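You operate a simulated robot arm through the tools that you are given. There is no shell and no other tool. Be economical: measure what you need, move in short steps, check, and stop when the job is done.

You are at the controls of a simulated two-armed robot. One attempt, no reset.

TASK
Put the 1.0 m length clip from the white table top on the yellow book and the 2.0 m length clip in the tray there. Take the red bottle and leave it on the second white shelf second tier from the bottom. Put the orange spool from the small grey table top on the class table top. Take the cap off the blue tube and lay it down on the small grey table top. Take the orange lidded jar and put it on the small grey table top. Open the right cupboard door, put the white bottle on the notions table top away on the top shelf of the grey cupboard and shut the door again. Fetch the blue sign and set it on the top of the middle step. Put the pale eraser on the notions table top away on the wooden side table top. Fetch the clear jar and stand it on the top of the middle step. Lift the teal lid open. Do these in any order. Set down upright: red bottle, orange spool, white bottle, blue sign, clear jar.
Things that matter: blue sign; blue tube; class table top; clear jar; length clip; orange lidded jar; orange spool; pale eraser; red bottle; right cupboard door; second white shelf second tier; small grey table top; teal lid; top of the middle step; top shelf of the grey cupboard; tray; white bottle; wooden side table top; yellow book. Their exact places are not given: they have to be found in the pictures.

Only the result counts: the job must be done as asked and must still hold three seconds after the hand-in. Knocking over, shifting, dropping, spilling or breaking anything else fails it. A push-on lid holds only when it is set on centred and level and pressed home; a screw cap is set on level and turned clockwise until tight.

THE ROBOT
Two 7-joint arms with fingered hands on one trunk, on a base that drives. Base frame: it is fixed to the floor where the robot stands at the start and does not move with it; the origin is under the middle of the robot, x ahead of it, y to its left, z up; the surface under the hand at the start is at about z = 740. Units: mm, degrees, N and s.
The left shoulder is at the start at [60, 138, 822], the right one opposite. With the tool pointing down near the work surface each hand reaches from about 420 to 920 mm from the robot's upright axis, wherever it stands, measured 20 degrees to its own side. Places, roughly: blue sign [-9000, -6750, 750]; blue tube (6x6x26 cm) [-4400, -8800, 900]; class table top [-2200, -6200, 700]; clear jar [-8750, -6000, 750]; length clip [750, -250, 750]; orange lidded jar (5x5x4 cm) [-8900, -7600, 800]; orange spool (4x4x6 cm) [-4900, -9000, 800]; pale eraser (11x6x4 cm) [-8800, -6300, 800]; red bottle (6x6x13 cm) [1000, -300, 800]; right cupboard door [2200, -5400, 1000]; second white shelf second tier [2500, -1300, 500]; small grey table top [-4600, -8800, 700]; teal lid [-3900, -8800, 900]; top of the middle step (40x23 cm) [-7800, -8800, 780]; top shelf of the grey cupboard [2500, -5100, 1400]; tray (32x18x4 cm) [600, 400, 800]; white bottle (6x6x13 cm) [-8600, -6700, 800]; wooden side table top [-6300, -3400, 700]; yellow book (21x15x3 cm) [600, -200, 800]. Payload 4 kg a hand.
The TCP of each hand is the grasp point between the finger pads, 36 mm short of the fingertips. In the tool frame z runs along the fingers and y along their closing line. The gripper opens to 120 mm. The gripper's body begins 42 mm behind the TCP. The gripper is a hand of 5 fingers: y runs from the thumb to the fingers, the wrist lies at [-15, -109, -200] in the tool frame, and closing takes about 1.5 s.
Orientation is that of the tool frame in the base frame, as a unit quaternion [w, x, y, z]. With the fingers straight down and the wrist toward the robot, the tool's x, y and z point along [0, 1, 0], [1, 0, 0] and [0, 0, -1] of the base frame.

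THE INTERFACE
- The arms move only by the tool play_rows. It takes "left_series", "right_series" or both (then of equal length, played together; a hand with none holds still); each is one flat list of numbers, 6 for each row, row after row: the shift along the tool's x, y, z in mm, then the turn, a rotation vector about the tool's x, y, z in rad. In form: [dx, dy, dz, rx, ry, rz, dx, dy, dz, rx, ry, rz, ...]. A call has 1 to 10 rows; each row shifts and turns the commanded pose from where the row before left it, along the tool's axes as they then stand. "left_jaw" and "right_jaw" are, for a hand that has rows, the finger opening in mm, from 0 to 120, set as the call begins (left out, the last holds). A row lasts 0.2 s, in which the tool goes at most 50 mm and 8.6 degrees; a call with a longer step from one row to the next is refused whole, and so is a gripper value outside its range. Where a pose cannot be reached the arm comes as near as it can. A force on the tool above 40 N (or 10 N above the force at the start of the call, whichever is more), or a blocked arm, ends the call early, and 0.2 s more pass. The fingers move at their own pace (about 153 mm/s each) and stop on an object; they squeeze with about 22 N. The grip force told is the motor's: it shows also when the fingers shut on nothing. Time passes only in rows, and 0.2 s behind the last, so rows that do not move let the fingers close. It gives the time, the measured TCP pose, the force on the tool (base axes), the opening and the grip force at its end, in the units of the frame above (readings bear some noise), with the torque about the TCP (base axes, N m) and any sound that the robot's microphone picked up.
- Cameras (640 x 400 px; columns grow to the right, rows downward): "scene" is now at [51.2, 19.3, 1458.9]; the picture's right is [0.22, -0.97, 0.00], its down [-0.63, -0.14, -0.77] and it looks along [0.75, 0.17, -0.64] (base axes); focal length 247 px, centre (320, 200). "left" rides on the left gripper at [-69, -79, -131] in its tool frame; the picture's right is [-0.78, -0.29, 0.55], its down [0.55, -0.73, 0.40] and it looks along [0.29, 0.61, 0.74] (tool axes); focal length 222 px, centre (320, 200). "right" rides on the right gripper at [69, -79, -131] in its tool frame; the picture's right is [-0.78, 0.29, -0.55], its down [-0.55, -0.73, 0.40] and it looks along [-0.29, 0.61, 0.74] (tool axes); focal length 222 px, centre (320, 200).
- get_image(camera): a new picture of that camera. No time passes.
- move_column(by): slides the trunk up (or, below 0, down) by that many mm; the arms and the scene camera ride with it, the base frame stays. It gives what a move gives, with no picture.
- roll_base(legs): drives the robot by 1 to 6 legs, each [ahead, left, turn to the left] in mm, mm and degrees, along the robot's own axes; the way and the turn of a leg run together, so that a leg with both is an arc; at most 1500 mm and 180 degrees a leg. The arms and the cameras ride along, it lands a little off, and it stops where it bumps. It gives what a move gives.
- curl_fingers(index, middle, ring, little, thumb_bend, thumb_turn, hand): sets how far each is bent, from 0 (flat) to 1 (curled in); at 0.3 the hand is open as for a grip, at 0.7 the pads meet at the TCP. One left out holds its place. A second passes; each finger stops where it meets its share of the squeeze, and holds until it gets a number again. A gripper value or a shape takes the hand back. It gives what a move gives, with no picture; readings hold the bend of each and the force on index, middle, ring, little, thumb and palm. thumb_turn goes from beside the hand (0) to across from the fingers (1), as for a grip.
- hand_shape(shape, hand): the hand has 5 fingers and takes this shape, open, in about a second: jaw (thumb against the fingers, like two jaws); tri (thumb and two fingers); tip (a fingertip pinch); poke (one finger out to press); point (the index stretched); flat (the hand flat); cup (the hand cupped); fist (a fist). The gripper value then closes the fingers along that shape, each until it touches; the sizes above hold for jaw. It gives what a move gives, with no picture.
- aim_head(pan, tilt): turns the head with the scene camera to pan (to the left, within 86 degrees either way) and tilt (down, from -29 to 69), counted from straight ahead of the robot. It gives what a move gives.
- point_at(camera, pixels): there is no depth. For up to 12 entries [column, row, z] of the newest picture of that camera ("zoom" is the newest enlarged one), the place [x, y] in the base frame at which the ray of that pixel passes the height z, good to about 3 mm. No time passes.
- inspect(camera, box): a new picture of the part [left, top, right, bottom] of that camera's present view, enlarged. No time passes.
- close_job(): hands the job in; it is judged then, once.

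Go step by step. Measure first, check grasps and placings, and put right what went wrong. The budget is 364 turns and 308 pictures, counting those below and the enlarged ones. Unless the task says otherwise, let go and move clear before handing in.

The tools are called after ">>>" as a command line: name --argument value ..., lists and objects as JSON in quotes. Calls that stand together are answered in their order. play_rows: Moves the arms, as the interface text tells. Its arguments: {"type":"object","properties":{"left_series":{"type":"array","items":{"type":"number"}},"left_jaw":{"type":"number"},"right_series":{"type":"array","items":{"type":"number"}},"right_jaw":{"type":"number"}},"required":[]} The other tools are called the same way: move_column (by) slides the trunk up or down; hand_shape (shape, hand) gives the hand a shape; curl_fingers (index, middle, ring, little, thumb_bend, thumb_turn, hand) moves the fingers one by one; roll_base (legs) drives the base; aim_head (pan, tilt) turns the head that bears the scene camera; get_image (camera) takes a picture; point_at (camera, pixels) gives the place at which the rays of pixels pass given heights; inspect (camera, box) takes an enlarged picture of a part of a camera's view; close_job () hands the job in.

At the start:

```text
clock: 0.0
left_ee_pos: [559.0, 171.3, 1061.0]
left_ee_rot: [0.0, 0.707, 0.707, 0.0]
left_ft_force: [-0.1, -0.2, -0.7]
left_wrist_torque: [0.01, 0.0, -0.03]
left_width: 119.7
left_grasp_force: 0.0
left_shape: jaw
left_bend: [0.3, 0.3, 0.3, 0.3, 0.3, 0.97]
left_finger forces: [0.0, 0.1, 0.0, 0.1, 0.1, 0.0]
right_ee_pos: [607.1, -280.6, 1064.2]
right_ee_rot: [0.0, 0.708, 0.707, 0.0]
right_ft_force: [-0.1, -0.7, 0.0]
right_wrist_torque: [0.0, -0.02, 0.01]
right_width: 119.6
right_grasp_force: 0.0
right_shape: jaw
right_bend: [0.3, 0.3, 0.3, 0.3, 0.3, 0.97]
right_finger forces: [0.0, 0.0, 0.0, 0.0, 0.0, 0.0]
trunk travel left (down, up): [-400.0, 190.0]
robot x, y, heading: [2.9, 2.5, -0.0]
head pan, tilt: [13.0, 39.9]
```

scene: 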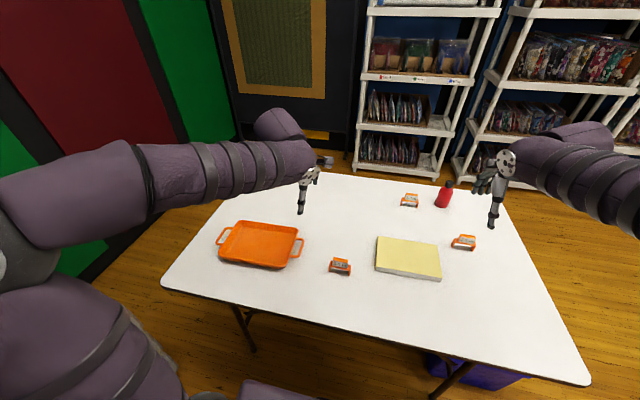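
right: 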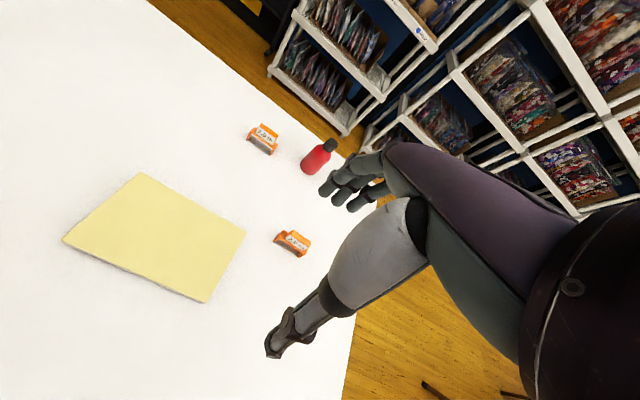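
left: 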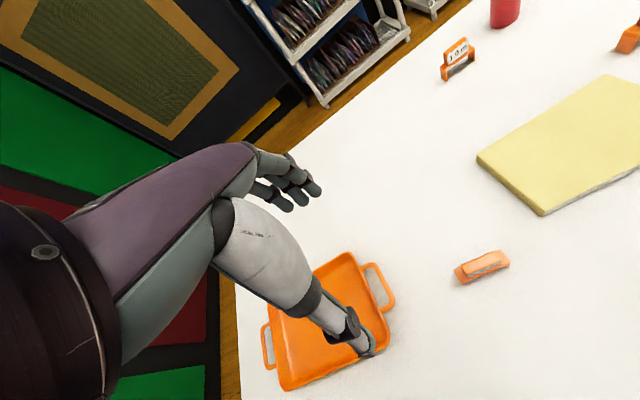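

The scene shows three orange clips near pixels (409,200), (464,242) and (340,266). I'll enlarge them to read their labels.

>>> inspect --camera "scene" --box '[380, 170, 500, 260]'

>>> inspect --camera "scene" --box '[300, 240, 380, 290]'

>>> inspect --camera "right" --box '[230, 100, 350, 270]'

>>> inspect --camera "left" --box '[430, 20, 530, 100]'

>>> point_at --camera "scene" --pixels '[[409, 206, 740], [464, 248, 740], [340, 272, 740], [443, 205, 740], [377, 270, 740], [439, 280, 740], [441, 244, 760], [377, 237, 760], [260, 245, 745]]'

```text
4.44 times, centred on (440, 215) of scene
```

zoom: 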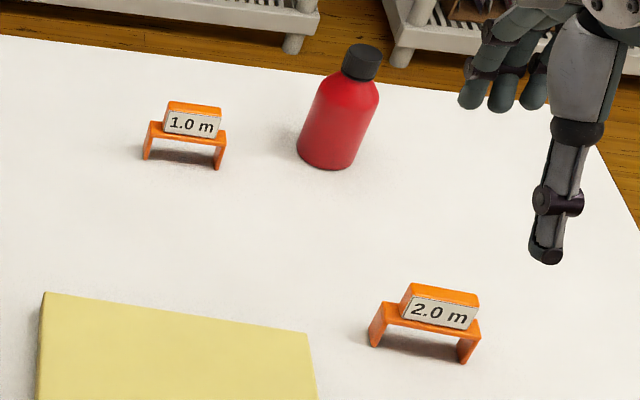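

```text
8.00 times, centred on (340, 265) of scene
```

zoom: 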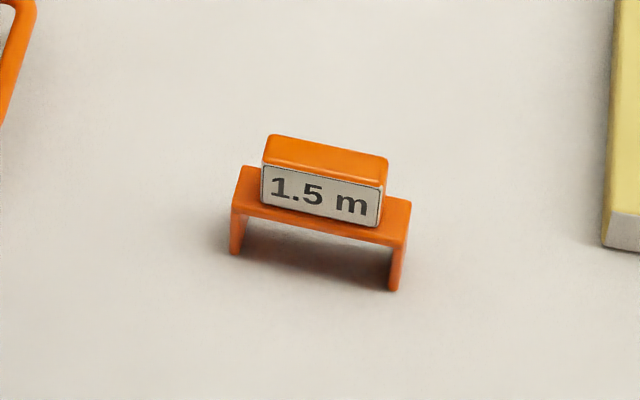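

```text
2.35 times, centred on (290, 185) of right
```

zoom: 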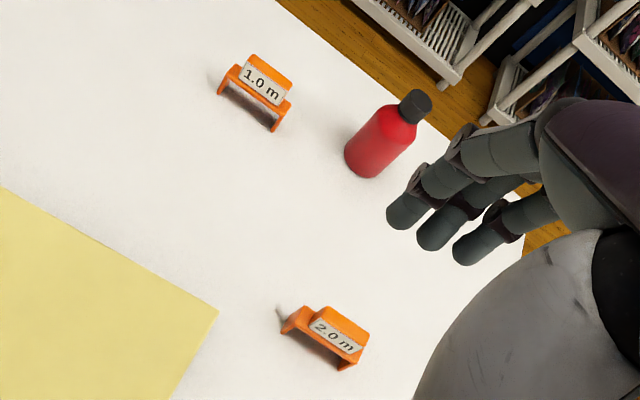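

```text
5.00 times, centred on (480, 60) of left
```

zoom: 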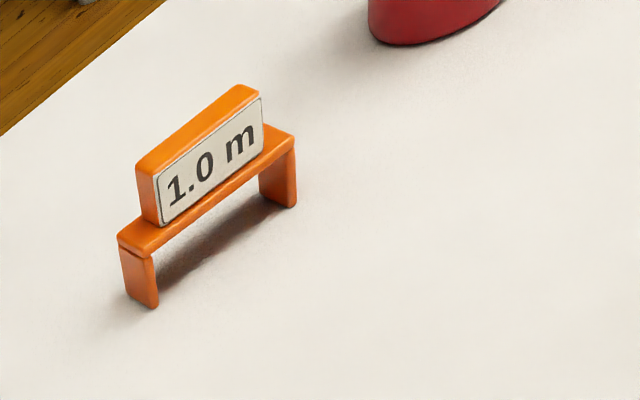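

```text
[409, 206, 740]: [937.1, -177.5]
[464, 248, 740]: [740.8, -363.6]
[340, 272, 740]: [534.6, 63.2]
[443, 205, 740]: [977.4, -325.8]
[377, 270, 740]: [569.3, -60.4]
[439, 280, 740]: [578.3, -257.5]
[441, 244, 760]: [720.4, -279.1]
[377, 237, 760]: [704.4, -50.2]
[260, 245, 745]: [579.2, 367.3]
```

Labels are clear: 2.0 m at about (741,-364), 1.0 m at (937,-177), and the 1.5 m one is a decoy. I'll measure their dimensions and find the table's near edge.

>>> point_at --camera "scene" --pixels '[[452, 247.7, 740], [471.6, 251.5, 740], [458, 241.5, 770], [475, 245, 770], [459.7, 233.7, 785], [476, 236.4, 785], [163, 288, 740], [590, 385, 740], [336, 174, 740], [493, 188, 740], [398, 205.5, 740], [417.5, 208, 740]]'

>>> inspect --camera "right" --box '[260, 220, 324, 260]'

>>> aim_head --pan 0 --tilt 60

>>> get_image --camera "scene"

```text
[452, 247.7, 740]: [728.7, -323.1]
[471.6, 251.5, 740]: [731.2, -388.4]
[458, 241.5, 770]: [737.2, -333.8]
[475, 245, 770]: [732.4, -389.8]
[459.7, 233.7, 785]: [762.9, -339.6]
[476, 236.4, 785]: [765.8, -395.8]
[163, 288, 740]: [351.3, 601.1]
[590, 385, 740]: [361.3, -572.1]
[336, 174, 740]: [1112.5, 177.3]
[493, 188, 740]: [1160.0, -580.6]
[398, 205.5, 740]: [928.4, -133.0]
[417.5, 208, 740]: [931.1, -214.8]
```

```text
10.00 times, centred on (292, 240) of right
```

zoom: 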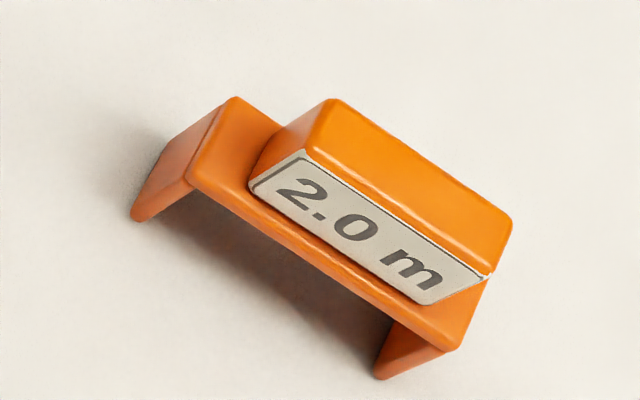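

```text
clock: 0.8
left_ee_pos: [559.0, 171.4, 1059.6]
left_ee_rot: [0.0, 0.707, 0.707, 0.0]
left_ft_force: [-1.6, -0.2, -0.5]
left_wrist_torque: [0.02, 0.0, 0.02]
left_width: 119.7
left_grasp_force: 0.1
left_shape: jaw
left_bend: [0.3, 0.3, 0.3, 0.3, 0.3, 0.97]
left_finger forces: [0.0, 0.0, 0.0, 0.0, 0.0, 0.1]
right_ee_pos: [608.3, -280.6, 1064.7]
right_ee_rot: [0.0, 0.707, 0.708, -0.001]
right_ft_force: [-0.4, 0.8, -0.1]
right_wrist_torque: [0.0, 0.02, -0.01]
right_width: 119.7
right_grasp_force: 0.0
right_shape: jaw
right_bend: [0.3, 0.3, 0.3, 0.3, 0.3, 0.97]
right_finger forces: [0.0, 0.1, 0.0, 0.0, 0.0, 0.1]
trunk travel left (down, up): [-400.0, 190.0]
robot x, y, heading: [0.3, -0.6, -0.3]
head pan, tilt: [0.0, 60.0]
```

```text
299 pictures are left
```

scene: 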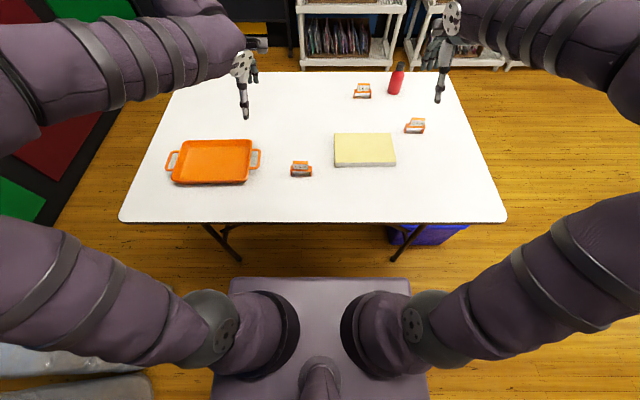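

The table spans x from about 355 to 1110. I'll drive ahead 80 mm so the right hand can reach the 1.0 m clip at about (945,-175).

>>> roll_base --legs '[[90, 0, 0]]'

>>> inspect --camera "scene" --box '[320, 60, 480, 180]'

>>> get_image --camera "right"

```text
clock: 1.9
left_ee_pos: [648.5, 171.7, 1058.5]
left_ee_rot: [0.0, 0.707, 0.707, -0.001]
left_ft_force: [0.2, 0.1, -1.4]
left_wrist_torque: [0.0, 0.03, 0.01]
left_width: 119.7
left_grasp_force: 0.1
left_shape: jaw
left_bend: [0.3, 0.3, 0.3, 0.3, 0.3, 0.97]
left_finger forces: [0.0, 0.1, 0.1, 0.1, 0.0, 0.1]
right_ee_pos: [697.6, -281.3, 1063.5]
right_ee_rot: [0.0, 0.707, 0.708, 0.0]
right_ft_force: [0.4, -0.6, 0.2]
right_wrist_torque: [-0.01, 0.03, 0.01]
right_width: 119.8
right_grasp_force: 0.0
right_shape: jaw
right_bend: [0.3, 0.3, 0.3, 0.3, 0.3, 0.97]
right_finger forces: [0.0, 0.1, 0.0, 0.1, 0.0, 0.0]
trunk travel left (down, up): [-400.0, 190.0]
robot x, y, heading: [90.1, 1.8, 0.1]
head pan, tilt: [0.0, 60.0]
```

```text
3.33 times, centred on (400, 120) of scene
```

zoom: 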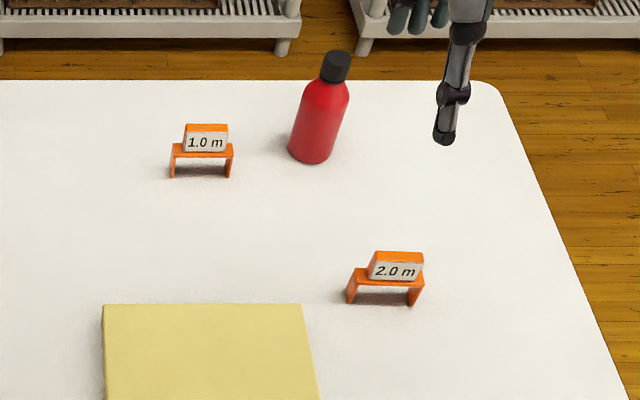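

```text
297 pictures are left
```

right: 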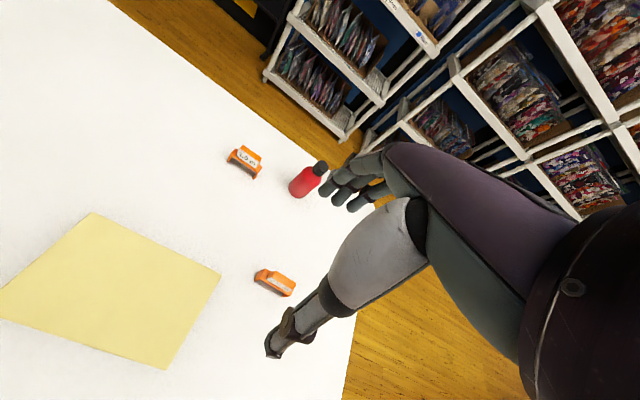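

Base moved cleanly. I'll measure the clips, bottle and book in this enlarged view.

>>> point_at --camera "zoom" --pixels '[[171, 178, 740], [230, 178, 740], [173, 156, 765], [233, 156, 765], [187, 125, 790], [228, 125, 790], [347, 303, 740], [415, 306, 740], [349, 283, 765], [378, 251, 790], [424, 253, 790], [310, 160, 740]]'

>>> inspect --camera "right" --box '[220, 140, 300, 190]'

>>> point_at --camera "zoom" --pixels '[[0, 0, 740], [640, 0, 740], [0, 400, 740], [640, 400, 740]]'

```text
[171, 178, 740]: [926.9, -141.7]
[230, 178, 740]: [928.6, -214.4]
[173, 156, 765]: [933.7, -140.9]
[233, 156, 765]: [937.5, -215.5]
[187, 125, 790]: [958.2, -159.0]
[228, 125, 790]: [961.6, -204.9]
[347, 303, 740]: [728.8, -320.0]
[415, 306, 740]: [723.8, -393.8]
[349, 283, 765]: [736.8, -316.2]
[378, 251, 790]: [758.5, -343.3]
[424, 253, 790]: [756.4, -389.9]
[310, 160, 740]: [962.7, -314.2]
```

```text
8.00 times, centred on (260, 165) of right
```

zoom: 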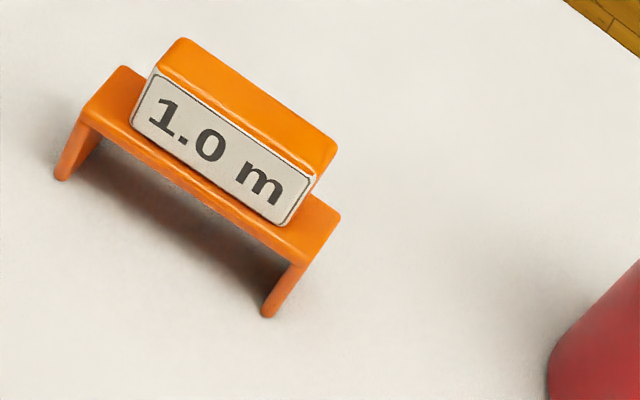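

```text
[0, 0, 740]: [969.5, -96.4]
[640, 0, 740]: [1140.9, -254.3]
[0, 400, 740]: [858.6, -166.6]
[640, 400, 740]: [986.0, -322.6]
```

The 1.0 m clip is centred near (944,-178). I'll bring the right hand above it.

>>> play_rows --right_series '[15, 35, 22, 0, 0, 0, 15, 35, 22, 0, 0, 0, 15, 35, 22, 0, 0, 0, 15, 35, 22, 0, 0, 0, 15, 35, 22, 0, 0, 0, 15, 35, 22, 0, 0, 0, 13, 36, 22, 0, 0, 0, 0, 0, 0, 0, 0, 0]' --right_jaw 90

>>> get_image --camera "right"

>>> inspect --camera "scene" --box '[300, 40, 480, 180]'

```text
clock: 3.7
left_ee_pos: [647.3, 171.6, 1060.1]
left_ee_rot: [0.0, 0.707, 0.707, -0.001]
left_ft_force: [0.2, -0.7, 0.4]
left_wrist_torque: [0.02, 0.0, -0.03]
left_width: 119.7
left_grasp_force: 0.0
left_shape: jaw
left_bend: [0.3, 0.3, 0.3, 0.3, 0.3, 0.97]
left_finger forces: [0.0, 0.1, 0.0, 0.0, 0.0, 0.1]
right_ee_pos: [943.6, -177.3, 910.9]
right_ee_rot: [0.0, 0.708, 0.707, 0.0]
right_ft_force: [0.1, 0.4, -0.6]
right_wrist_torque: [-0.01, -0.01, 0.01]
right_width: 90.1
right_grasp_force: 0.1
right_shape: jaw
right_bend: [0.33, 0.36, 0.35, 0.56, 0.4, 0.99]
right_finger forces: [0.0, 0.1, 0.0, 0.1, 0.0, 0.0]
trunk travel left (down, up): [-400.0, 190.0]
robot x, y, heading: [86.3, 0.8, 0.1]
head pan, tilt: [0.0, 60.0]
```

```text
295 pictures are left
```

right: 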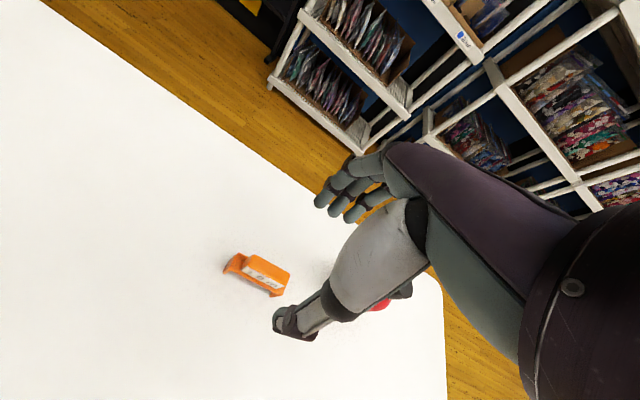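

```text
2.86 times, centred on (390, 110) of scene
```

zoom: 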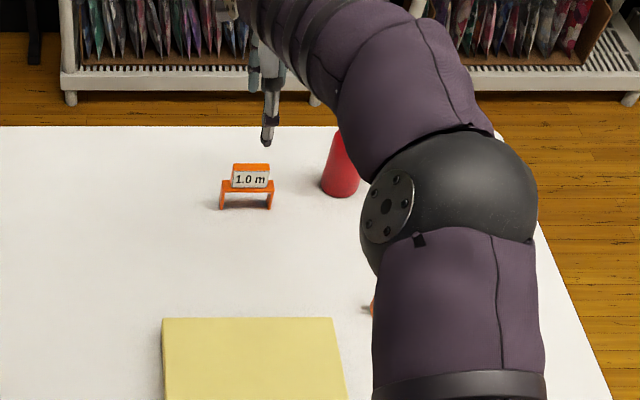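

Hand is aligned over the clip. I'll descend to z 781 and close.

>>> play_rows --right_series '[0, 0, 40, 0, 0, 0, 0, 0, 40, 0, 0, 0, 0, 0, 30, 0, 0, 0, 0, 0, 19, 0, 0, 0, 0, 0, 0, 0, 0, 0]'

>>> get_image --camera "right"

>>> inspect --camera "scene" --box '[330, 60, 410, 110]'

```text
clock: 4.9
left_ee_pos: [647.5, 171.6, 1060.4]
left_ee_rot: [0.0, 0.707, 0.707, 0.0]
left_ft_force: [0.3, -0.4, -0.4]
left_wrist_torque: [0.01, 0.03, -0.01]
left_width: 119.8
left_grasp_force: 0.0
left_shape: jaw
left_bend: [0.3, 0.3, 0.3, 0.3, 0.3, 0.97]
left_finger forces: [0.0, 0.0, 0.0, 0.1, 0.0, 0.0]
right_ee_pos: [943.0, -178.4, 781.8]
right_ee_rot: [0.0, 0.707, 0.707, 0.0]
right_ft_force: [0.5, -0.2, 0.1]
right_wrist_torque: [-0.03, 0.01, 0.04]
right_width: 90.1
right_grasp_force: 0.1
right_shape: jaw
right_bend: [0.33, 0.36, 0.35, 0.56, 0.4, 0.99]
right_finger forces: [0.1, 0.1, 0.0, 0.0, 0.1, 0.0]
trunk travel left (down, up): [-400.0, 190.0]
robot x, y, heading: [90.2, -0.8, 0.0]
head pan, tilt: [0.0, 60.0]
```

```text
293 pictures are left
```

right: 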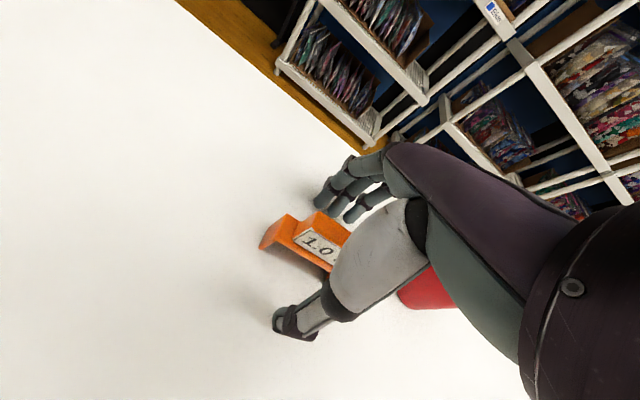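

```text
8.00 times, centred on (370, 85) of scene
```

zoom: 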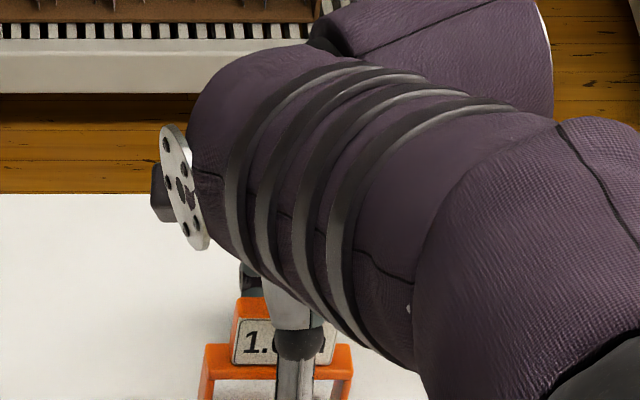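

Thumb is in front of the tag and fingers behind it. Closing now.

>>> play_rows --right_series '[0, 0, 0, 0, 0, 0, 0, 0, 0, 0, 0, 0, 0, 0, 0, 0, 0, 0, 0, 0, 0, 0, 0, 0, 0, 0, 0, 0, 0, 0, 0, 0, 0, 0, 0, 0, 0, 0, 0, 0, 0, 0]' --right_jaw 0

>>> get_image --camera "right"

```text
clock: 6.5
left_ee_pos: [647.3, 171.3, 1060.1]
left_ee_rot: [-0.001, 0.707, 0.707, 0.0]
left_ft_force: [0.4, -0.1, 0.0]
left_wrist_torque: [-0.03, -0.01, -0.03]
left_width: 119.9
left_grasp_force: 0.0
left_shape: jaw
left_bend: [0.3, 0.3, 0.3, 0.3, 0.3, 0.97]
left_finger forces: [0.1, 0.1, 0.0, 0.0, 0.1, 0.0]
right_ee_pos: [941.6, -177.1, 782.6]
right_ee_rot: [0.001, 0.707, 0.708, 0.0]
right_ft_force: [-0.4, -0.5, -0.3]
right_wrist_torque: [0.01, -0.01, 0.02]
right_width: 0.0
right_grasp_force: 22.1
right_shape: jaw
right_bend: [0.7, 0.7, 0.7, 0.66, 0.72, 1.0]
right_finger forces: [2.5, 0.0, 1.5, 0.6, 2.3, 0.1]
trunk travel left (down, up): [-400.0, 190.0]
robot x, y, heading: [89.4, -0.8, -0.1]
head pan, tilt: [0.0, 60.0]
```

```text
291 pictures are left
```

right: 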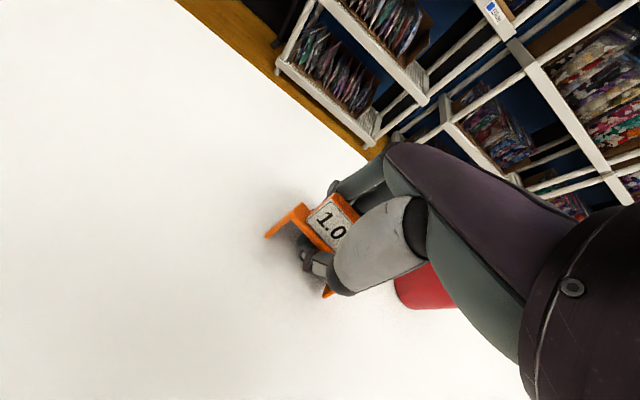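

Width reads 0, yet the clip seems enclosed with the fingertips under it. I'll lift a little and look.

>>> play_rows --right_series '[0, 0, -15, 0, 0, 0, 0, 0, -25, 0, 0, 0, 0, 0, 0, 0, 0, 0]'

>>> get_image --camera "right"

>>> get_image --camera "left"

```text
clock: 7.3
left_ee_pos: [648.0, 171.6, 1059.0]
left_ee_rot: [0.0, 0.707, 0.707, 0.001]
left_ft_force: [-0.3, 0.5, -1.3]
left_wrist_torque: [-0.02, 0.01, -0.01]
left_width: 119.7
left_grasp_force: 0.1
left_shape: jaw
left_bend: [0.3, 0.3, 0.3, 0.3, 0.3, 0.97]
left_finger forces: [0.1, 0.0, 0.0, 0.0, 0.0, 0.1]
right_ee_pos: [943.4, -177.1, 823.3]
right_ee_rot: [0.0, 0.706, 0.708, 0.0]
right_ft_force: [-0.4, 0.9, -0.4]
right_wrist_torque: [-0.01, 0.06, -0.01]
right_width: 0.0
right_grasp_force: 21.7
right_shape: jaw
right_bend: [0.7, 0.7, 0.7, 0.66, 0.72, 1.0]
right_finger forces: [2.4, 0.0, 1.5, 0.6, 2.3, 0.0]
trunk travel left (down, up): [-400.0, 190.0]
robot x, y, heading: [90.2, -0.1, -0.1]
head pan, tilt: [0.0, 60.0]
```

```text
290 pictures are left
```

right: 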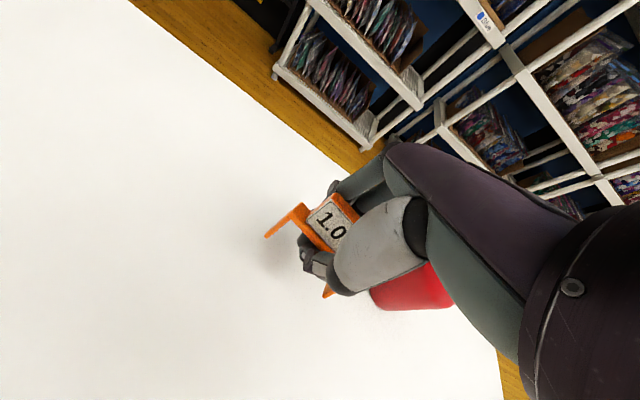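

```text
289 pictures are left
```

left: 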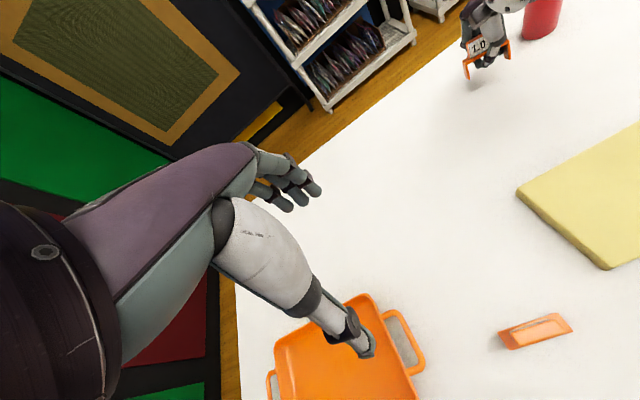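

It's held. I'll zoom in to see how it sits in the hand.

>>> inspect --camera "left" --box '[440, 0, 540, 80]'

>>> point_at --camera "scene" --pixels '[[336, 167, 765]]'

>>> get_image --camera "scene"

```text
5.00 times, centred on (490, 40) of left
```

zoom: 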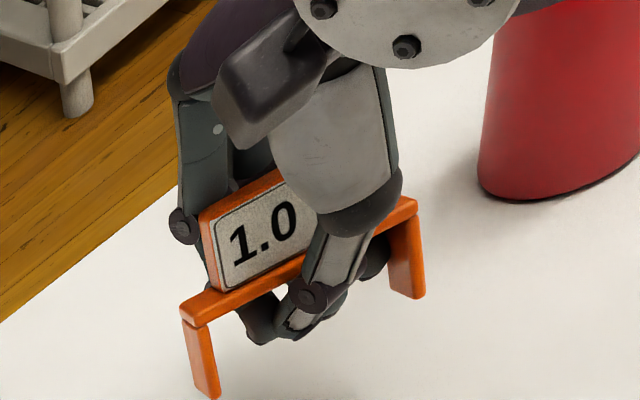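

```text
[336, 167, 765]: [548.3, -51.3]
```

```text
287 pictures are left
```

scene: 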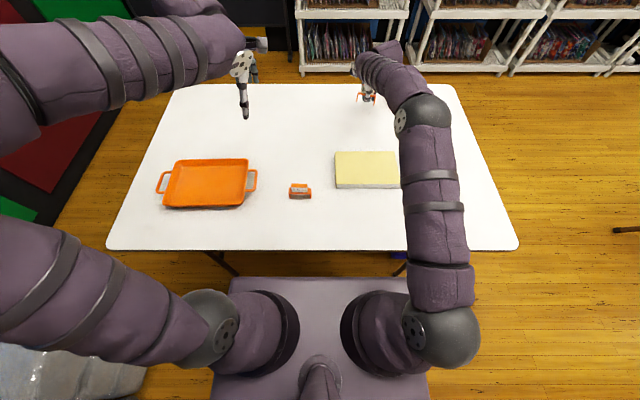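

The fingers are hooked under the bench plank and the clip hangs upright. I'll locate the book and bring the clip over it.

>>> point_at --camera "scene" --pixels '[[336, 152, 765], [396, 152, 765], [402, 184, 765], [336, 184, 765], [336, 188, 740], [402, 188, 740]]'

>>> play_rows --right_series '[0, 0, -40, 0, 0, 0, 0, 0, -40, 0, 0, 0, 3, -45, 0, 0, 0, 0, 3, -45, 0, 0, 0, 0, 3, -45, 0, 0, 0, 0, 3, -45, 0, 0, 0, 0, 3, -45, 0, 0, 0, 0, 3, -45, 0, 0, 0, 0, 2, -30, 0, 0, 0, 0, 0, 0, 0, 0, 0, 0]'

>>> get_image --camera "scene"

>>> get_image --camera "left"

```text
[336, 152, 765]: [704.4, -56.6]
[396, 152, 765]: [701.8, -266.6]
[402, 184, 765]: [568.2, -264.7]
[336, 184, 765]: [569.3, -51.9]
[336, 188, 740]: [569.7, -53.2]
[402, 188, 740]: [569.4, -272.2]
```

```text
clock: 9.5
left_ee_pos: [648.0, 172.0, 1061.5]
left_ee_rot: [0.0, 0.707, 0.707, 0.0]
left_ft_force: [0.2, 0.2, 0.4]
left_wrist_torque: [0.03, 0.0, 0.02]
left_width: 119.6
left_grasp_force: 0.0
left_shape: jaw
left_bend: [0.3, 0.3, 0.3, 0.3, 0.3, 0.97]
left_finger forces: [0.0, 0.0, 0.0, 0.1, 0.0, 0.0]
right_ee_pos: [641.3, -158.5, 901.7]
right_ee_rot: [0.001, 0.707, 0.707, 0.0]
right_ft_force: [-0.1, 0.1, -0.7]
right_wrist_torque: [-0.03, -0.02, -0.02]
right_width: 0.0
right_grasp_force: 22.0
right_shape: jaw
right_bend: [0.7, 0.7, 0.7, 0.66, 0.72, 1.0]
right_finger forces: [2.3, 0.0, 1.4, 0.5, 2.5, 0.1]
trunk travel left (down, up): [-400.0, 190.0]
robot x, y, heading: [92.4, 0.4, -0.0]
head pan, tilt: [0.0, 60.0]
```

```text
286 pictures are left
```

scene: 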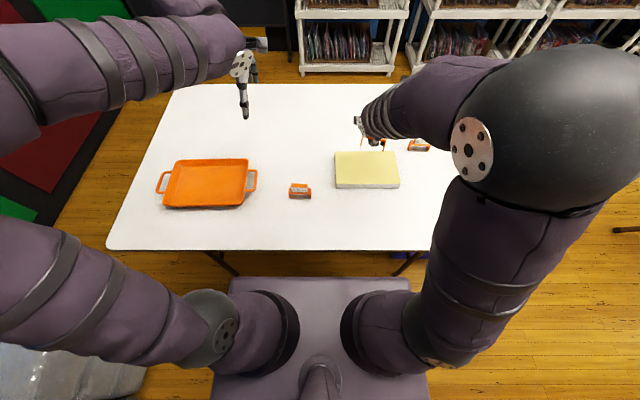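

```text
285 pictures are left
```

left: 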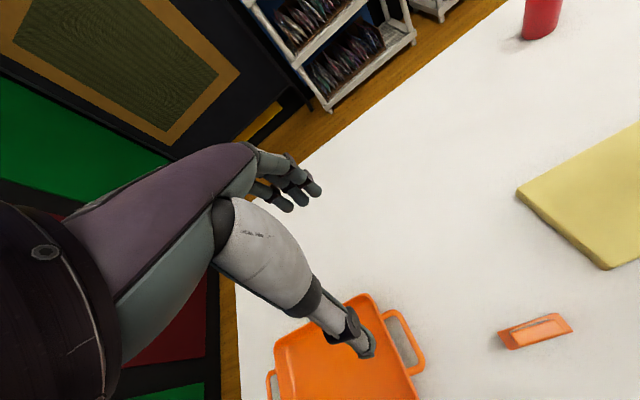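

It's over the book at (636,-159). I'll lower to about 812 and check the force.

>>> play_rows --right_series '[0, -3, 40, 0, 0, 0, 0, 0, 30, 0, 0, 0, 0, 0, 12, 0, 0, 0, 0, 0, 6, 0, 0, 0, 0, 0, 0, 0, 0, 0]'

>>> get_image --camera "right"

```text
clock: 10.7
left_ee_pos: [647.9, 170.8, 1060.0]
left_ee_rot: [0.0, 0.707, 0.707, 0.0]
left_ft_force: [0.4, -0.3, 0.4]
left_wrist_torque: [-0.02, 0.01, 0.01]
left_width: 119.8
left_grasp_force: 0.0
left_shape: jaw
left_bend: [0.3, 0.3, 0.3, 0.3, 0.3, 0.97]
left_finger forces: [0.1, 0.0, 0.1, 0.1, 0.1, 0.0]
right_ee_pos: [639.7, -157.7, 814.0]
right_ee_rot: [0.001, 0.707, 0.707, -0.001]
right_ft_force: [0.0, 0.4, 0.3]
right_wrist_torque: [0.0, -0.01, 0.04]
right_width: 0.0
right_grasp_force: 21.8
right_shape: jaw
right_bend: [0.7, 0.7, 0.7, 0.66, 0.72, 1.0]
right_finger forces: [2.4, 0.1, 1.4, 0.6, 2.5, 0.1]
trunk travel left (down, up): [-400.0, 190.0]
robot x, y, heading: [87.0, 0.8, 0.1]
head pan, tilt: [0.0, 60.0]
```

```text
284 pictures are left
```

right: 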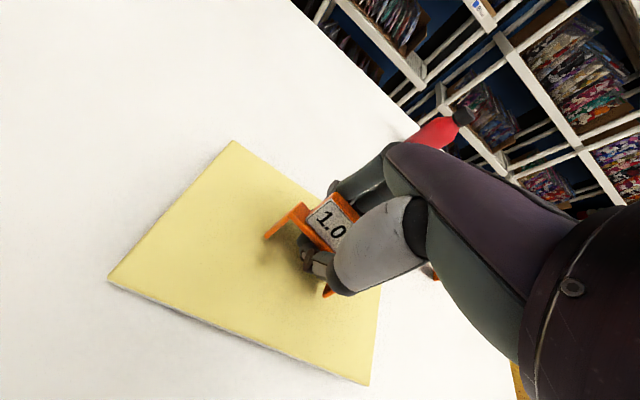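

No contact yet. I'll go a few millimetres lower.

>>> play_rows --right_series '[0, 0, 4, 0, 0, 0, 0, 0, 0, 0, 0, 0]'

>>> play_rows --right_series '[0, 0, 3, 0, 0, 0, 0, 0, 0, 0, 0, 0]'

```text
clock: 11.3
left_ee_pos: [646.8, 172.5, 1059.6]
left_ee_rot: [0.0, 0.708, 0.707, 0.0]
left_ft_force: [-0.9, -0.1, 0.0]
left_wrist_torque: [0.0, 0.0, -0.01]
left_width: 119.7
left_grasp_force: 0.1
left_shape: jaw
left_bend: [0.3, 0.3, 0.3, 0.3, 0.3, 0.97]
left_finger forces: [0.0, 0.0, 0.1, 0.0, 0.1, 0.0]
right_ee_pos: [639.9, -156.9, 810.2]
right_ee_rot: [0.0, 0.707, 0.707, 0.0]
right_ft_force: [-0.8, 0.2, 0.5]
right_wrist_torque: [0.03, 0.01, 0.02]
right_width: 0.0
right_grasp_force: 22.2
right_shape: jaw
right_bend: [0.7, 0.7, 0.7, 0.66, 0.72, 1.0]
right_finger forces: [2.3, 0.0, 1.5, 0.6, 2.5, 0.1]
trunk travel left (down, up): [-400.0, 190.0]
robot x, y, heading: [86.8, -2.0, -0.1]
head pan, tilt: [0.0, 60.0]
```

```text
clock: 11.9
left_ee_pos: [647.4, 172.2, 1059.9]
left_ee_rot: [0.0, 0.707, 0.707, 0.0]
left_ft_force: [0.7, 0.1, -0.5]
left_wrist_torque: [-0.04, 0.04, -0.01]
left_width: 119.9
left_grasp_force: 0.0
left_shape: jaw
left_bend: [0.3, 0.3, 0.3, 0.3, 0.3, 0.97]
left_finger forces: [0.0, 0.1, 0.1, 0.1, 0.0, 0.1]
right_ee_pos: [640.1, -156.6, 805.6]
right_ee_rot: [0.001, 0.707, 0.707, 0.0]
right_ft_force: [1.1, 0.4, 1.7]
right_wrist_torque: [0.02, -0.04, 0.01]
right_width: 0.2
right_grasp_force: 22.1
right_shape: jaw
right_bend: [0.7, 0.7, 0.7, 0.66, 0.72, 1.0]
right_finger forces: [2.0, 0.1, 1.8, 0.6, 2.9, 0.0]
trunk travel left (down, up): [-400.0, 190.0]
robot x, y, heading: [88.0, -1.0, 0.0]
head pan, tilt: [0.0, 60.0]
```

Slight contact begins near 806. I'll go 1.5 mm more and release.

>>> play_rows --right_series '[0, 0, 1.5, 0, 0, 0, 0, 0, 0, 0, 0, 0]'

>>> play_rows --right_series '[0, 0, 0, 0, 0, 0, 0, 0, 0, 0, 0, 0, 0, 0, 0, 0, 0, 0, 0, 0, 0, 0, 0, 0, 0, 0, 0, 0, 0, 0]' --right_jaw 90

>>> get_image --camera "right"

```text
clock: 12.5
left_ee_pos: [648.7, 173.4, 1059.9]
left_ee_rot: [0.0, 0.707, 0.707, 0.0]
left_ft_force: [-0.7, -1.0, -0.2]
left_wrist_torque: [-0.02, 0.02, 0.01]
left_width: 119.7
left_grasp_force: 0.0
left_shape: jaw
left_bend: [0.3, 0.3, 0.3, 0.3, 0.3, 0.97]
left_finger forces: [0.1, 0.1, 0.1, 0.1, 0.0, 0.0]
right_ee_pos: [638.3, -158.1, 805.6]
right_ee_rot: [-0.001, 0.707, 0.707, 0.0]
right_ft_force: [0.5, 0.5, 4.0]
right_wrist_torque: [0.03, -0.03, -0.03]
right_width: 0.0
right_grasp_force: 22.2
right_shape: jaw
right_bend: [0.7, 0.7, 0.7, 0.66, 0.72, 1.0]
right_finger forces: [1.9, 0.0, 1.6, 1.0, 2.3, 0.0]
trunk travel left (down, up): [-400.0, 190.0]
robot x, y, heading: [90.5, 2.1, 0.1]
head pan, tilt: [0.0, 60.0]
```

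```text
clock: 13.7
left_ee_pos: [648.4, 171.7, 1059.6]
left_ee_rot: [0.0, 0.707, 0.707, 0.0]
left_ft_force: [-0.5, -0.9, 0.3]
left_wrist_torque: [0.01, 0.03, 0.02]
left_width: 119.7
left_grasp_force: 0.0
left_shape: jaw
left_bend: [0.3, 0.3, 0.3, 0.3, 0.3, 0.97]
left_finger forces: [0.0, 0.0, 0.0, 0.0, 0.0, 0.0]
right_ee_pos: [639.5, -158.2, 805.0]
right_ee_rot: [-0.001, 0.707, 0.707, 0.0]
right_ft_force: [0.5, 0.9, 0.9]
right_wrist_torque: [-0.04, -0.01, 0.02]
right_width: 89.9
right_grasp_force: 0.1
right_shape: jaw
right_bend: [0.34, 0.37, 0.35, 0.56, 0.4, 0.99]
right_finger forces: [0.0, 0.0, 0.0, 0.1, 0.0, 0.0]
trunk travel left (down, up): [-400.0, 190.0]
robot x, y, heading: [89.3, -1.5, 0.1]
head pan, tilt: [0.0, 60.0]
```

```text
283 pictures are left
```

right: 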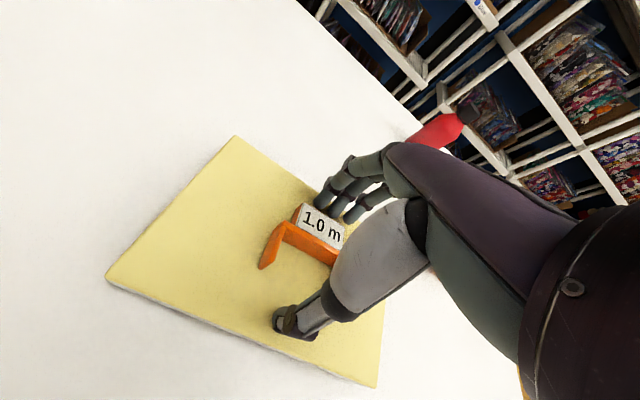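

Released. I'll raise the hand and check the clip's pose.

>>> play_rows --right_series '[0, 0, -40, 0, 0, 0, 0, 0, -40, 0, 0, 0, 0, 0, -40, 0, 0, 0, 0, 0, 0, 0, 0, 0]'

>>> get_image --camera "right"

>>> inspect --camera "right" --box '[200, 190, 360, 290]'

>>> inspect --camera "scene" --box '[320, 130, 416, 190]'

```text
clock: 14.7
left_ee_pos: [645.9, 171.6, 1061.1]
left_ee_rot: [0.0, 0.708, 0.707, 0.001]
left_ft_force: [0.1, -0.5, 0.4]
left_wrist_torque: [-0.03, -0.02, -0.01]
left_width: 119.8
left_grasp_force: 0.1
left_shape: jaw
left_bend: [0.3, 0.3, 0.3, 0.3, 0.3, 0.97]
left_finger forces: [0.1, 0.0, 0.2, 0.0, 0.0, 0.0]
right_ee_pos: [639.2, -158.5, 925.3]
right_ee_rot: [0.0, 0.707, 0.707, -0.001]
right_ft_force: [-0.7, 0.0, 0.4]
right_wrist_torque: [0.0, 0.04, -0.02]
right_width: 89.9
right_grasp_force: 0.1
right_shape: jaw
right_bend: [0.33, 0.37, 0.35, 0.56, 0.4, 0.99]
right_finger forces: [0.1, 0.1, 0.1, 0.0, 0.0, 0.0]
trunk travel left (down, up): [-400.0, 190.0]
robot x, y, heading: [92.1, 3.1, -0.1]
head pan, tilt: [0.0, 60.0]
```

```text
282 pictures are left
```

right: 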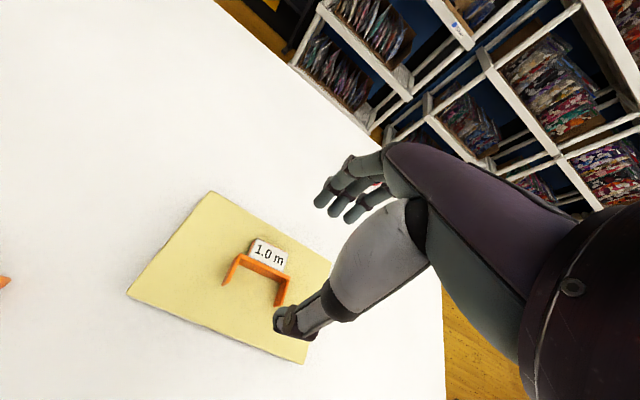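

```text
4.00 times, centred on (280, 240) of right
```

zoom: 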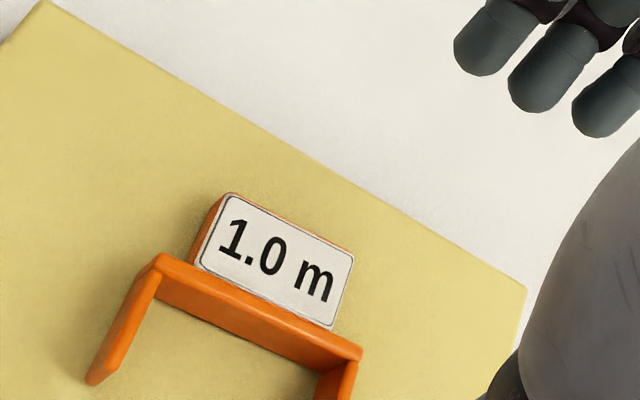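

```text
6.67 times, centred on (368, 160) of scene
```

zoom: 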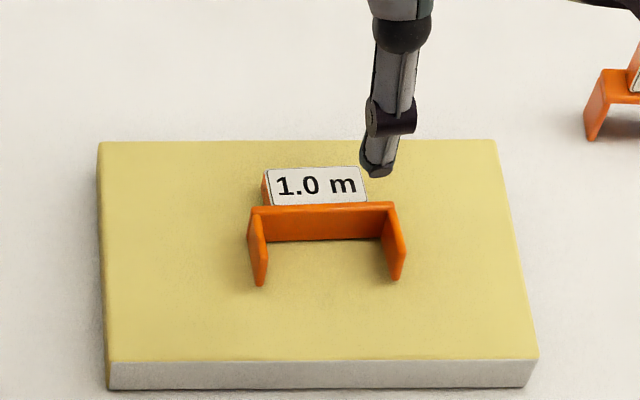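

The clip came to rest on its back, on the book, which is fine since it isn't among the upright items. Next is the 2.0 m clip at about (742,-357).

>>> play_rows --right_series '[-40, 20.6, 0, 0, 0, 0, -40, 20.6, 0, 0, 0, 0, -40, 20.6, 0, 0, 0, 0, -40, 20.6, 0, 0, 0, 0, -39, 20.6, 0, 0, 0, 0, 0, 0, 30, 0, 0, 0, 0, 0, 30, 0, 0, 0, 0, 0, 30, 0, 0, 0, 0, 0, 0, 0, 0, 0]'

>>> get_image --camera "right"

```text
clock: 16.7
left_ee_pos: [648.8, 171.3, 1059.0]
left_ee_rot: [0.0, 0.707, 0.707, 0.001]
left_ft_force: [-0.4, -0.5, 0.3]
left_wrist_torque: [0.0, -0.01, -0.02]
left_width: 119.7
left_grasp_force: 0.1
left_shape: jaw
left_bend: [0.3, 0.3, 0.3, 0.3, 0.3, 0.97]
left_finger forces: [0.0, 0.0, 0.0, 0.0, 0.0, 0.0]
right_ee_pos: [741.7, -356.2, 834.3]
right_ee_rot: [0.0, 0.707, 0.707, 0.001]
right_ft_force: [0.7, -1.0, 0.0]
right_wrist_torque: [0.0, -0.02, -0.01]
right_width: 90.0
right_grasp_force: 0.1
right_shape: jaw
right_bend: [0.33, 0.37, 0.35, 0.56, 0.4, 0.99]
right_finger forces: [0.1, 0.0, 0.0, 0.0, 0.0, 0.0]
trunk travel left (down, up): [-400.0, 190.0]
robot x, y, heading: [88.4, 3.2, 0.1]
head pan, tilt: [0.0, 60.0]
```

```text
279 pictures are left
```

right: 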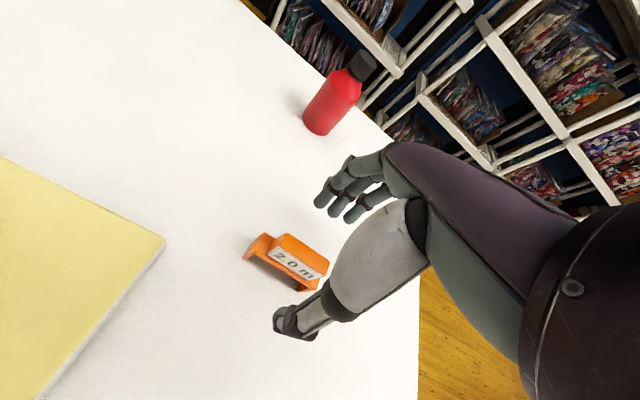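

Alignment looks like before. I'll descend to 781 and close.

>>> play_rows --right_series '[0, 0, 30, 0, 0, 0, 0, 0, 23, 0, 0, 0, 0, 0, 0, 0, 0, 0]'

>>> play_rows --right_series '[0, 0, 0, 0, 0, 0, 0, 0, 0, 0, 0, 0, 0, 0, 0, 0, 0, 0, 0, 0, 0, 0, 0, 0, 0, 0, 0, 0, 0, 0, 0, 0, 0, 0, 0, 0, 0, 0, 0, 0, 0, 0]' --right_jaw 0

>>> play_rows --right_series '[0, 0, -15, 0, 0, 0, 0, 0, -35, 0, 0, 0, 0, 0, -35, 0, 0, 0, 0, 0, -35, 0, 0, 0, 0, 0, 0, 0, 0, 0]'

>>> get_image --camera "right"

```text
clock: 17.5
left_ee_pos: [647.1, 171.3, 1059.6]
left_ee_rot: [0.0, 0.707, 0.708, 0.0]
left_ft_force: [-0.4, 0.6, 0.6]
left_wrist_torque: [-0.05, -0.01, 0.01]
left_width: 119.5
left_grasp_force: 0.0
left_shape: jaw
left_bend: [0.3, 0.3, 0.3, 0.3, 0.3, 0.97]
left_finger forces: [0.0, 0.0, 0.0, 0.0, 0.1, 0.0]
right_ee_pos: [742.6, -357.4, 780.6]
right_ee_rot: [0.0, 0.707, 0.707, 0.001]
right_ft_force: [-0.5, -0.4, -0.5]
right_wrist_torque: [0.05, -0.02, 0.02]
right_width: 89.7
right_grasp_force: 0.1
right_shape: jaw
right_bend: [0.33, 0.37, 0.35, 0.56, 0.4, 0.99]
right_finger forces: [0.1, 0.0, 0.1, 0.1, 0.0, 0.0]
trunk travel left (down, up): [-400.0, 190.0]
robot x, y, heading: [92.1, 0.1, 0.3]
head pan, tilt: [0.0, 60.0]
```

```text
clock: 19.1
left_ee_pos: [648.0, 171.1, 1060.7]
left_ee_rot: [0.0, 0.707, 0.707, -0.001]
left_ft_force: [0.0, -0.7, -0.5]
left_wrist_torque: [0.0, 0.03, 0.0]
left_width: 119.8
left_grasp_force: 0.0
left_shape: jaw
left_bend: [0.3, 0.3, 0.3, 0.3, 0.3, 0.97]
left_finger forces: [0.0, 0.0, 0.1, 0.0, 0.0, 0.0]
right_ee_pos: [742.1, -356.6, 781.9]
right_ee_rot: [0.0, 0.707, 0.707, 0.0]
right_ft_force: [0.7, -1.0, -1.1]
right_wrist_torque: [0.03, -0.02, 0.01]
right_width: 0.2
right_grasp_force: 22.3
right_shape: jaw
right_bend: [0.7, 0.7, 0.7, 0.66, 0.72, 1.0]
right_finger forces: [2.3, 0.0, 1.4, 0.3, 2.4, 0.0]
trunk travel left (down, up): [-400.0, 190.0]
robot x, y, heading: [90.6, -3.2, 0.0]
head pan, tilt: [0.0, 60.0]
```

```text
clock: 20.3
left_ee_pos: [648.0, 171.6, 1060.1]
left_ee_rot: [-0.001, 0.707, 0.707, 0.001]
left_ft_force: [-0.1, -0.4, 0.2]
left_wrist_torque: [0.01, 0.02, 0.05]
left_width: 119.8
left_grasp_force: 0.0
left_shape: jaw
left_bend: [0.3, 0.3, 0.3, 0.3, 0.3, 0.97]
left_finger forces: [0.0, 0.0, 0.0, 0.0, 0.1, 0.0]
right_ee_pos: [743.7, -354.8, 901.0]
right_ee_rot: [0.0, 0.707, 0.707, 0.0]
right_ft_force: [0.9, -0.2, -1.0]
right_wrist_torque: [-0.01, 0.01, 0.04]
right_width: 0.1
right_grasp_force: 22.0
right_shape: jaw
right_bend: [0.7, 0.7, 0.7, 0.66, 0.72, 1.0]
right_finger forces: [2.3, 0.1, 1.3, 0.3, 2.5, 0.1]
trunk travel left (down, up): [-400.0, 190.0]
robot x, y, heading: [86.5, 0.5, 0.1]
head pan, tilt: [0.0, 60.0]
```

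```text
278 pictures are left
```

right: 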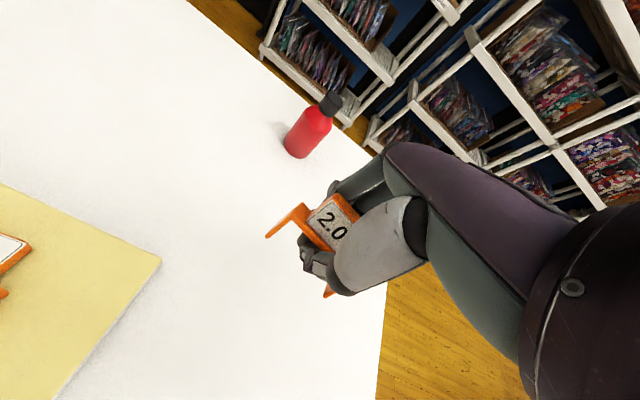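

Held. I'll find the tray centre and check the space to my left before sliding over.

>>> point_at --camera "scene" --pixels '[[174, 160, 770], [248, 160, 770], [243, 204, 770], [163, 206, 770], [207, 183, 745]]'

>>> aim_head --pan 70 --tilt 35

>>> get_image --camera "scene"

```text
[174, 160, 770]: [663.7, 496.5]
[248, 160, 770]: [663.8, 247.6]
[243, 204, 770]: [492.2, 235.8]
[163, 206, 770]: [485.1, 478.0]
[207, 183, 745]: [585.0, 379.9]
```

```text
clock: 21.7
left_ee_pos: [647.8, 172.0, 1059.6]
left_ee_rot: [-0.001, 0.707, 0.707, 0.0]
left_ft_force: [0.3, -0.4, -0.4]
left_wrist_torque: [0.0, 0.0, -0.01]
left_width: 119.7
left_grasp_force: 0.0
left_shape: jaw
left_bend: [0.3, 0.3, 0.3, 0.3, 0.3, 0.97]
left_finger forces: [0.1, 0.0, 0.0, 0.0, 0.0, 0.0]
right_ee_pos: [742.0, -356.8, 902.5]
right_ee_rot: [0.001, 0.707, 0.707, 0.0]
right_ft_force: [0.2, -0.6, 0.3]
right_wrist_torque: [-0.02, -0.02, -0.01]
right_width: 0.0
right_grasp_force: 22.0
right_shape: jaw
right_bend: [0.7, 0.7, 0.7, 0.66, 0.72, 1.0]
right_finger forces: [2.2, 0.0, 1.3, 0.3, 2.5, 0.1]
trunk travel left (down, up): [-400.0, 190.0]
robot x, y, heading: [88.0, 3.3, 0.1]
head pan, tilt: [70.0, 35.0]
```

```text
277 pictures are left
```

scene: 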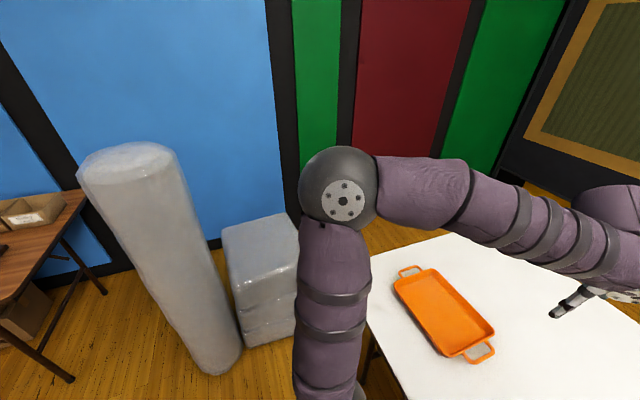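

The tray is centred near (577,365). Checking where the grey block and roll stand.

>>> point_at --camera "scene" --pixels '[[210, 372, 0], [268, 345, 0], [295, 338, 0], [222, 228, 400], [344, 200, 1000], [344, 200, 800], [40, 360, 0]]'

>>> roll_base --legs '[[0, 330, 0]]'

>>> get_image --camera "scene"

```text
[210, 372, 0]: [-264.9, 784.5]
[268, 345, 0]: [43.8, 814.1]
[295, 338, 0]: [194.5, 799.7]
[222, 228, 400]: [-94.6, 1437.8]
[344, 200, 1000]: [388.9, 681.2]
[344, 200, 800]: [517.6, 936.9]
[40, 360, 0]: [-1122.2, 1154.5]
```

```text
clock: 23.9
left_ee_pos: [647.2, 503.0, 1059.8]
left_ee_rot: [0.0, 0.707, 0.707, 0.0]
left_ft_force: [0.8, 0.0, 0.0]
left_wrist_torque: [-0.02, 0.0, 0.01]
left_width: 119.9
left_grasp_force: 0.1
left_shape: jaw
left_bend: [0.3, 0.3, 0.3, 0.3, 0.3, 0.97]
left_finger forces: [0.0, 0.0, 0.1, 0.0, 0.0, 0.1]
right_ee_pos: [743.8, -23.8, 903.1]
right_ee_rot: [0.0, 0.706, 0.708, 0.0]
right_ft_force: [0.0, -0.2, -0.4]
right_wrist_torque: [0.01, -0.01, -0.04]
right_width: 0.0
right_grasp_force: 22.1
right_shape: jaw
right_bend: [0.7, 0.7, 0.7, 0.66, 0.72, 1.0]
right_finger forces: [2.2, 0.1, 1.3, 0.3, 2.4, 0.1]
trunk travel left (down, up): [-400.0, 190.0]
robot x, y, heading: [90.2, 330.2, 0.1]
head pan, tilt: [70.0, 35.0]
```

```text
276 pictures are left
```

scene: 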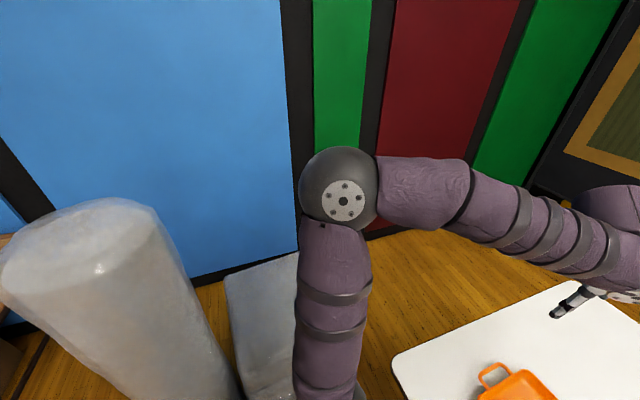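

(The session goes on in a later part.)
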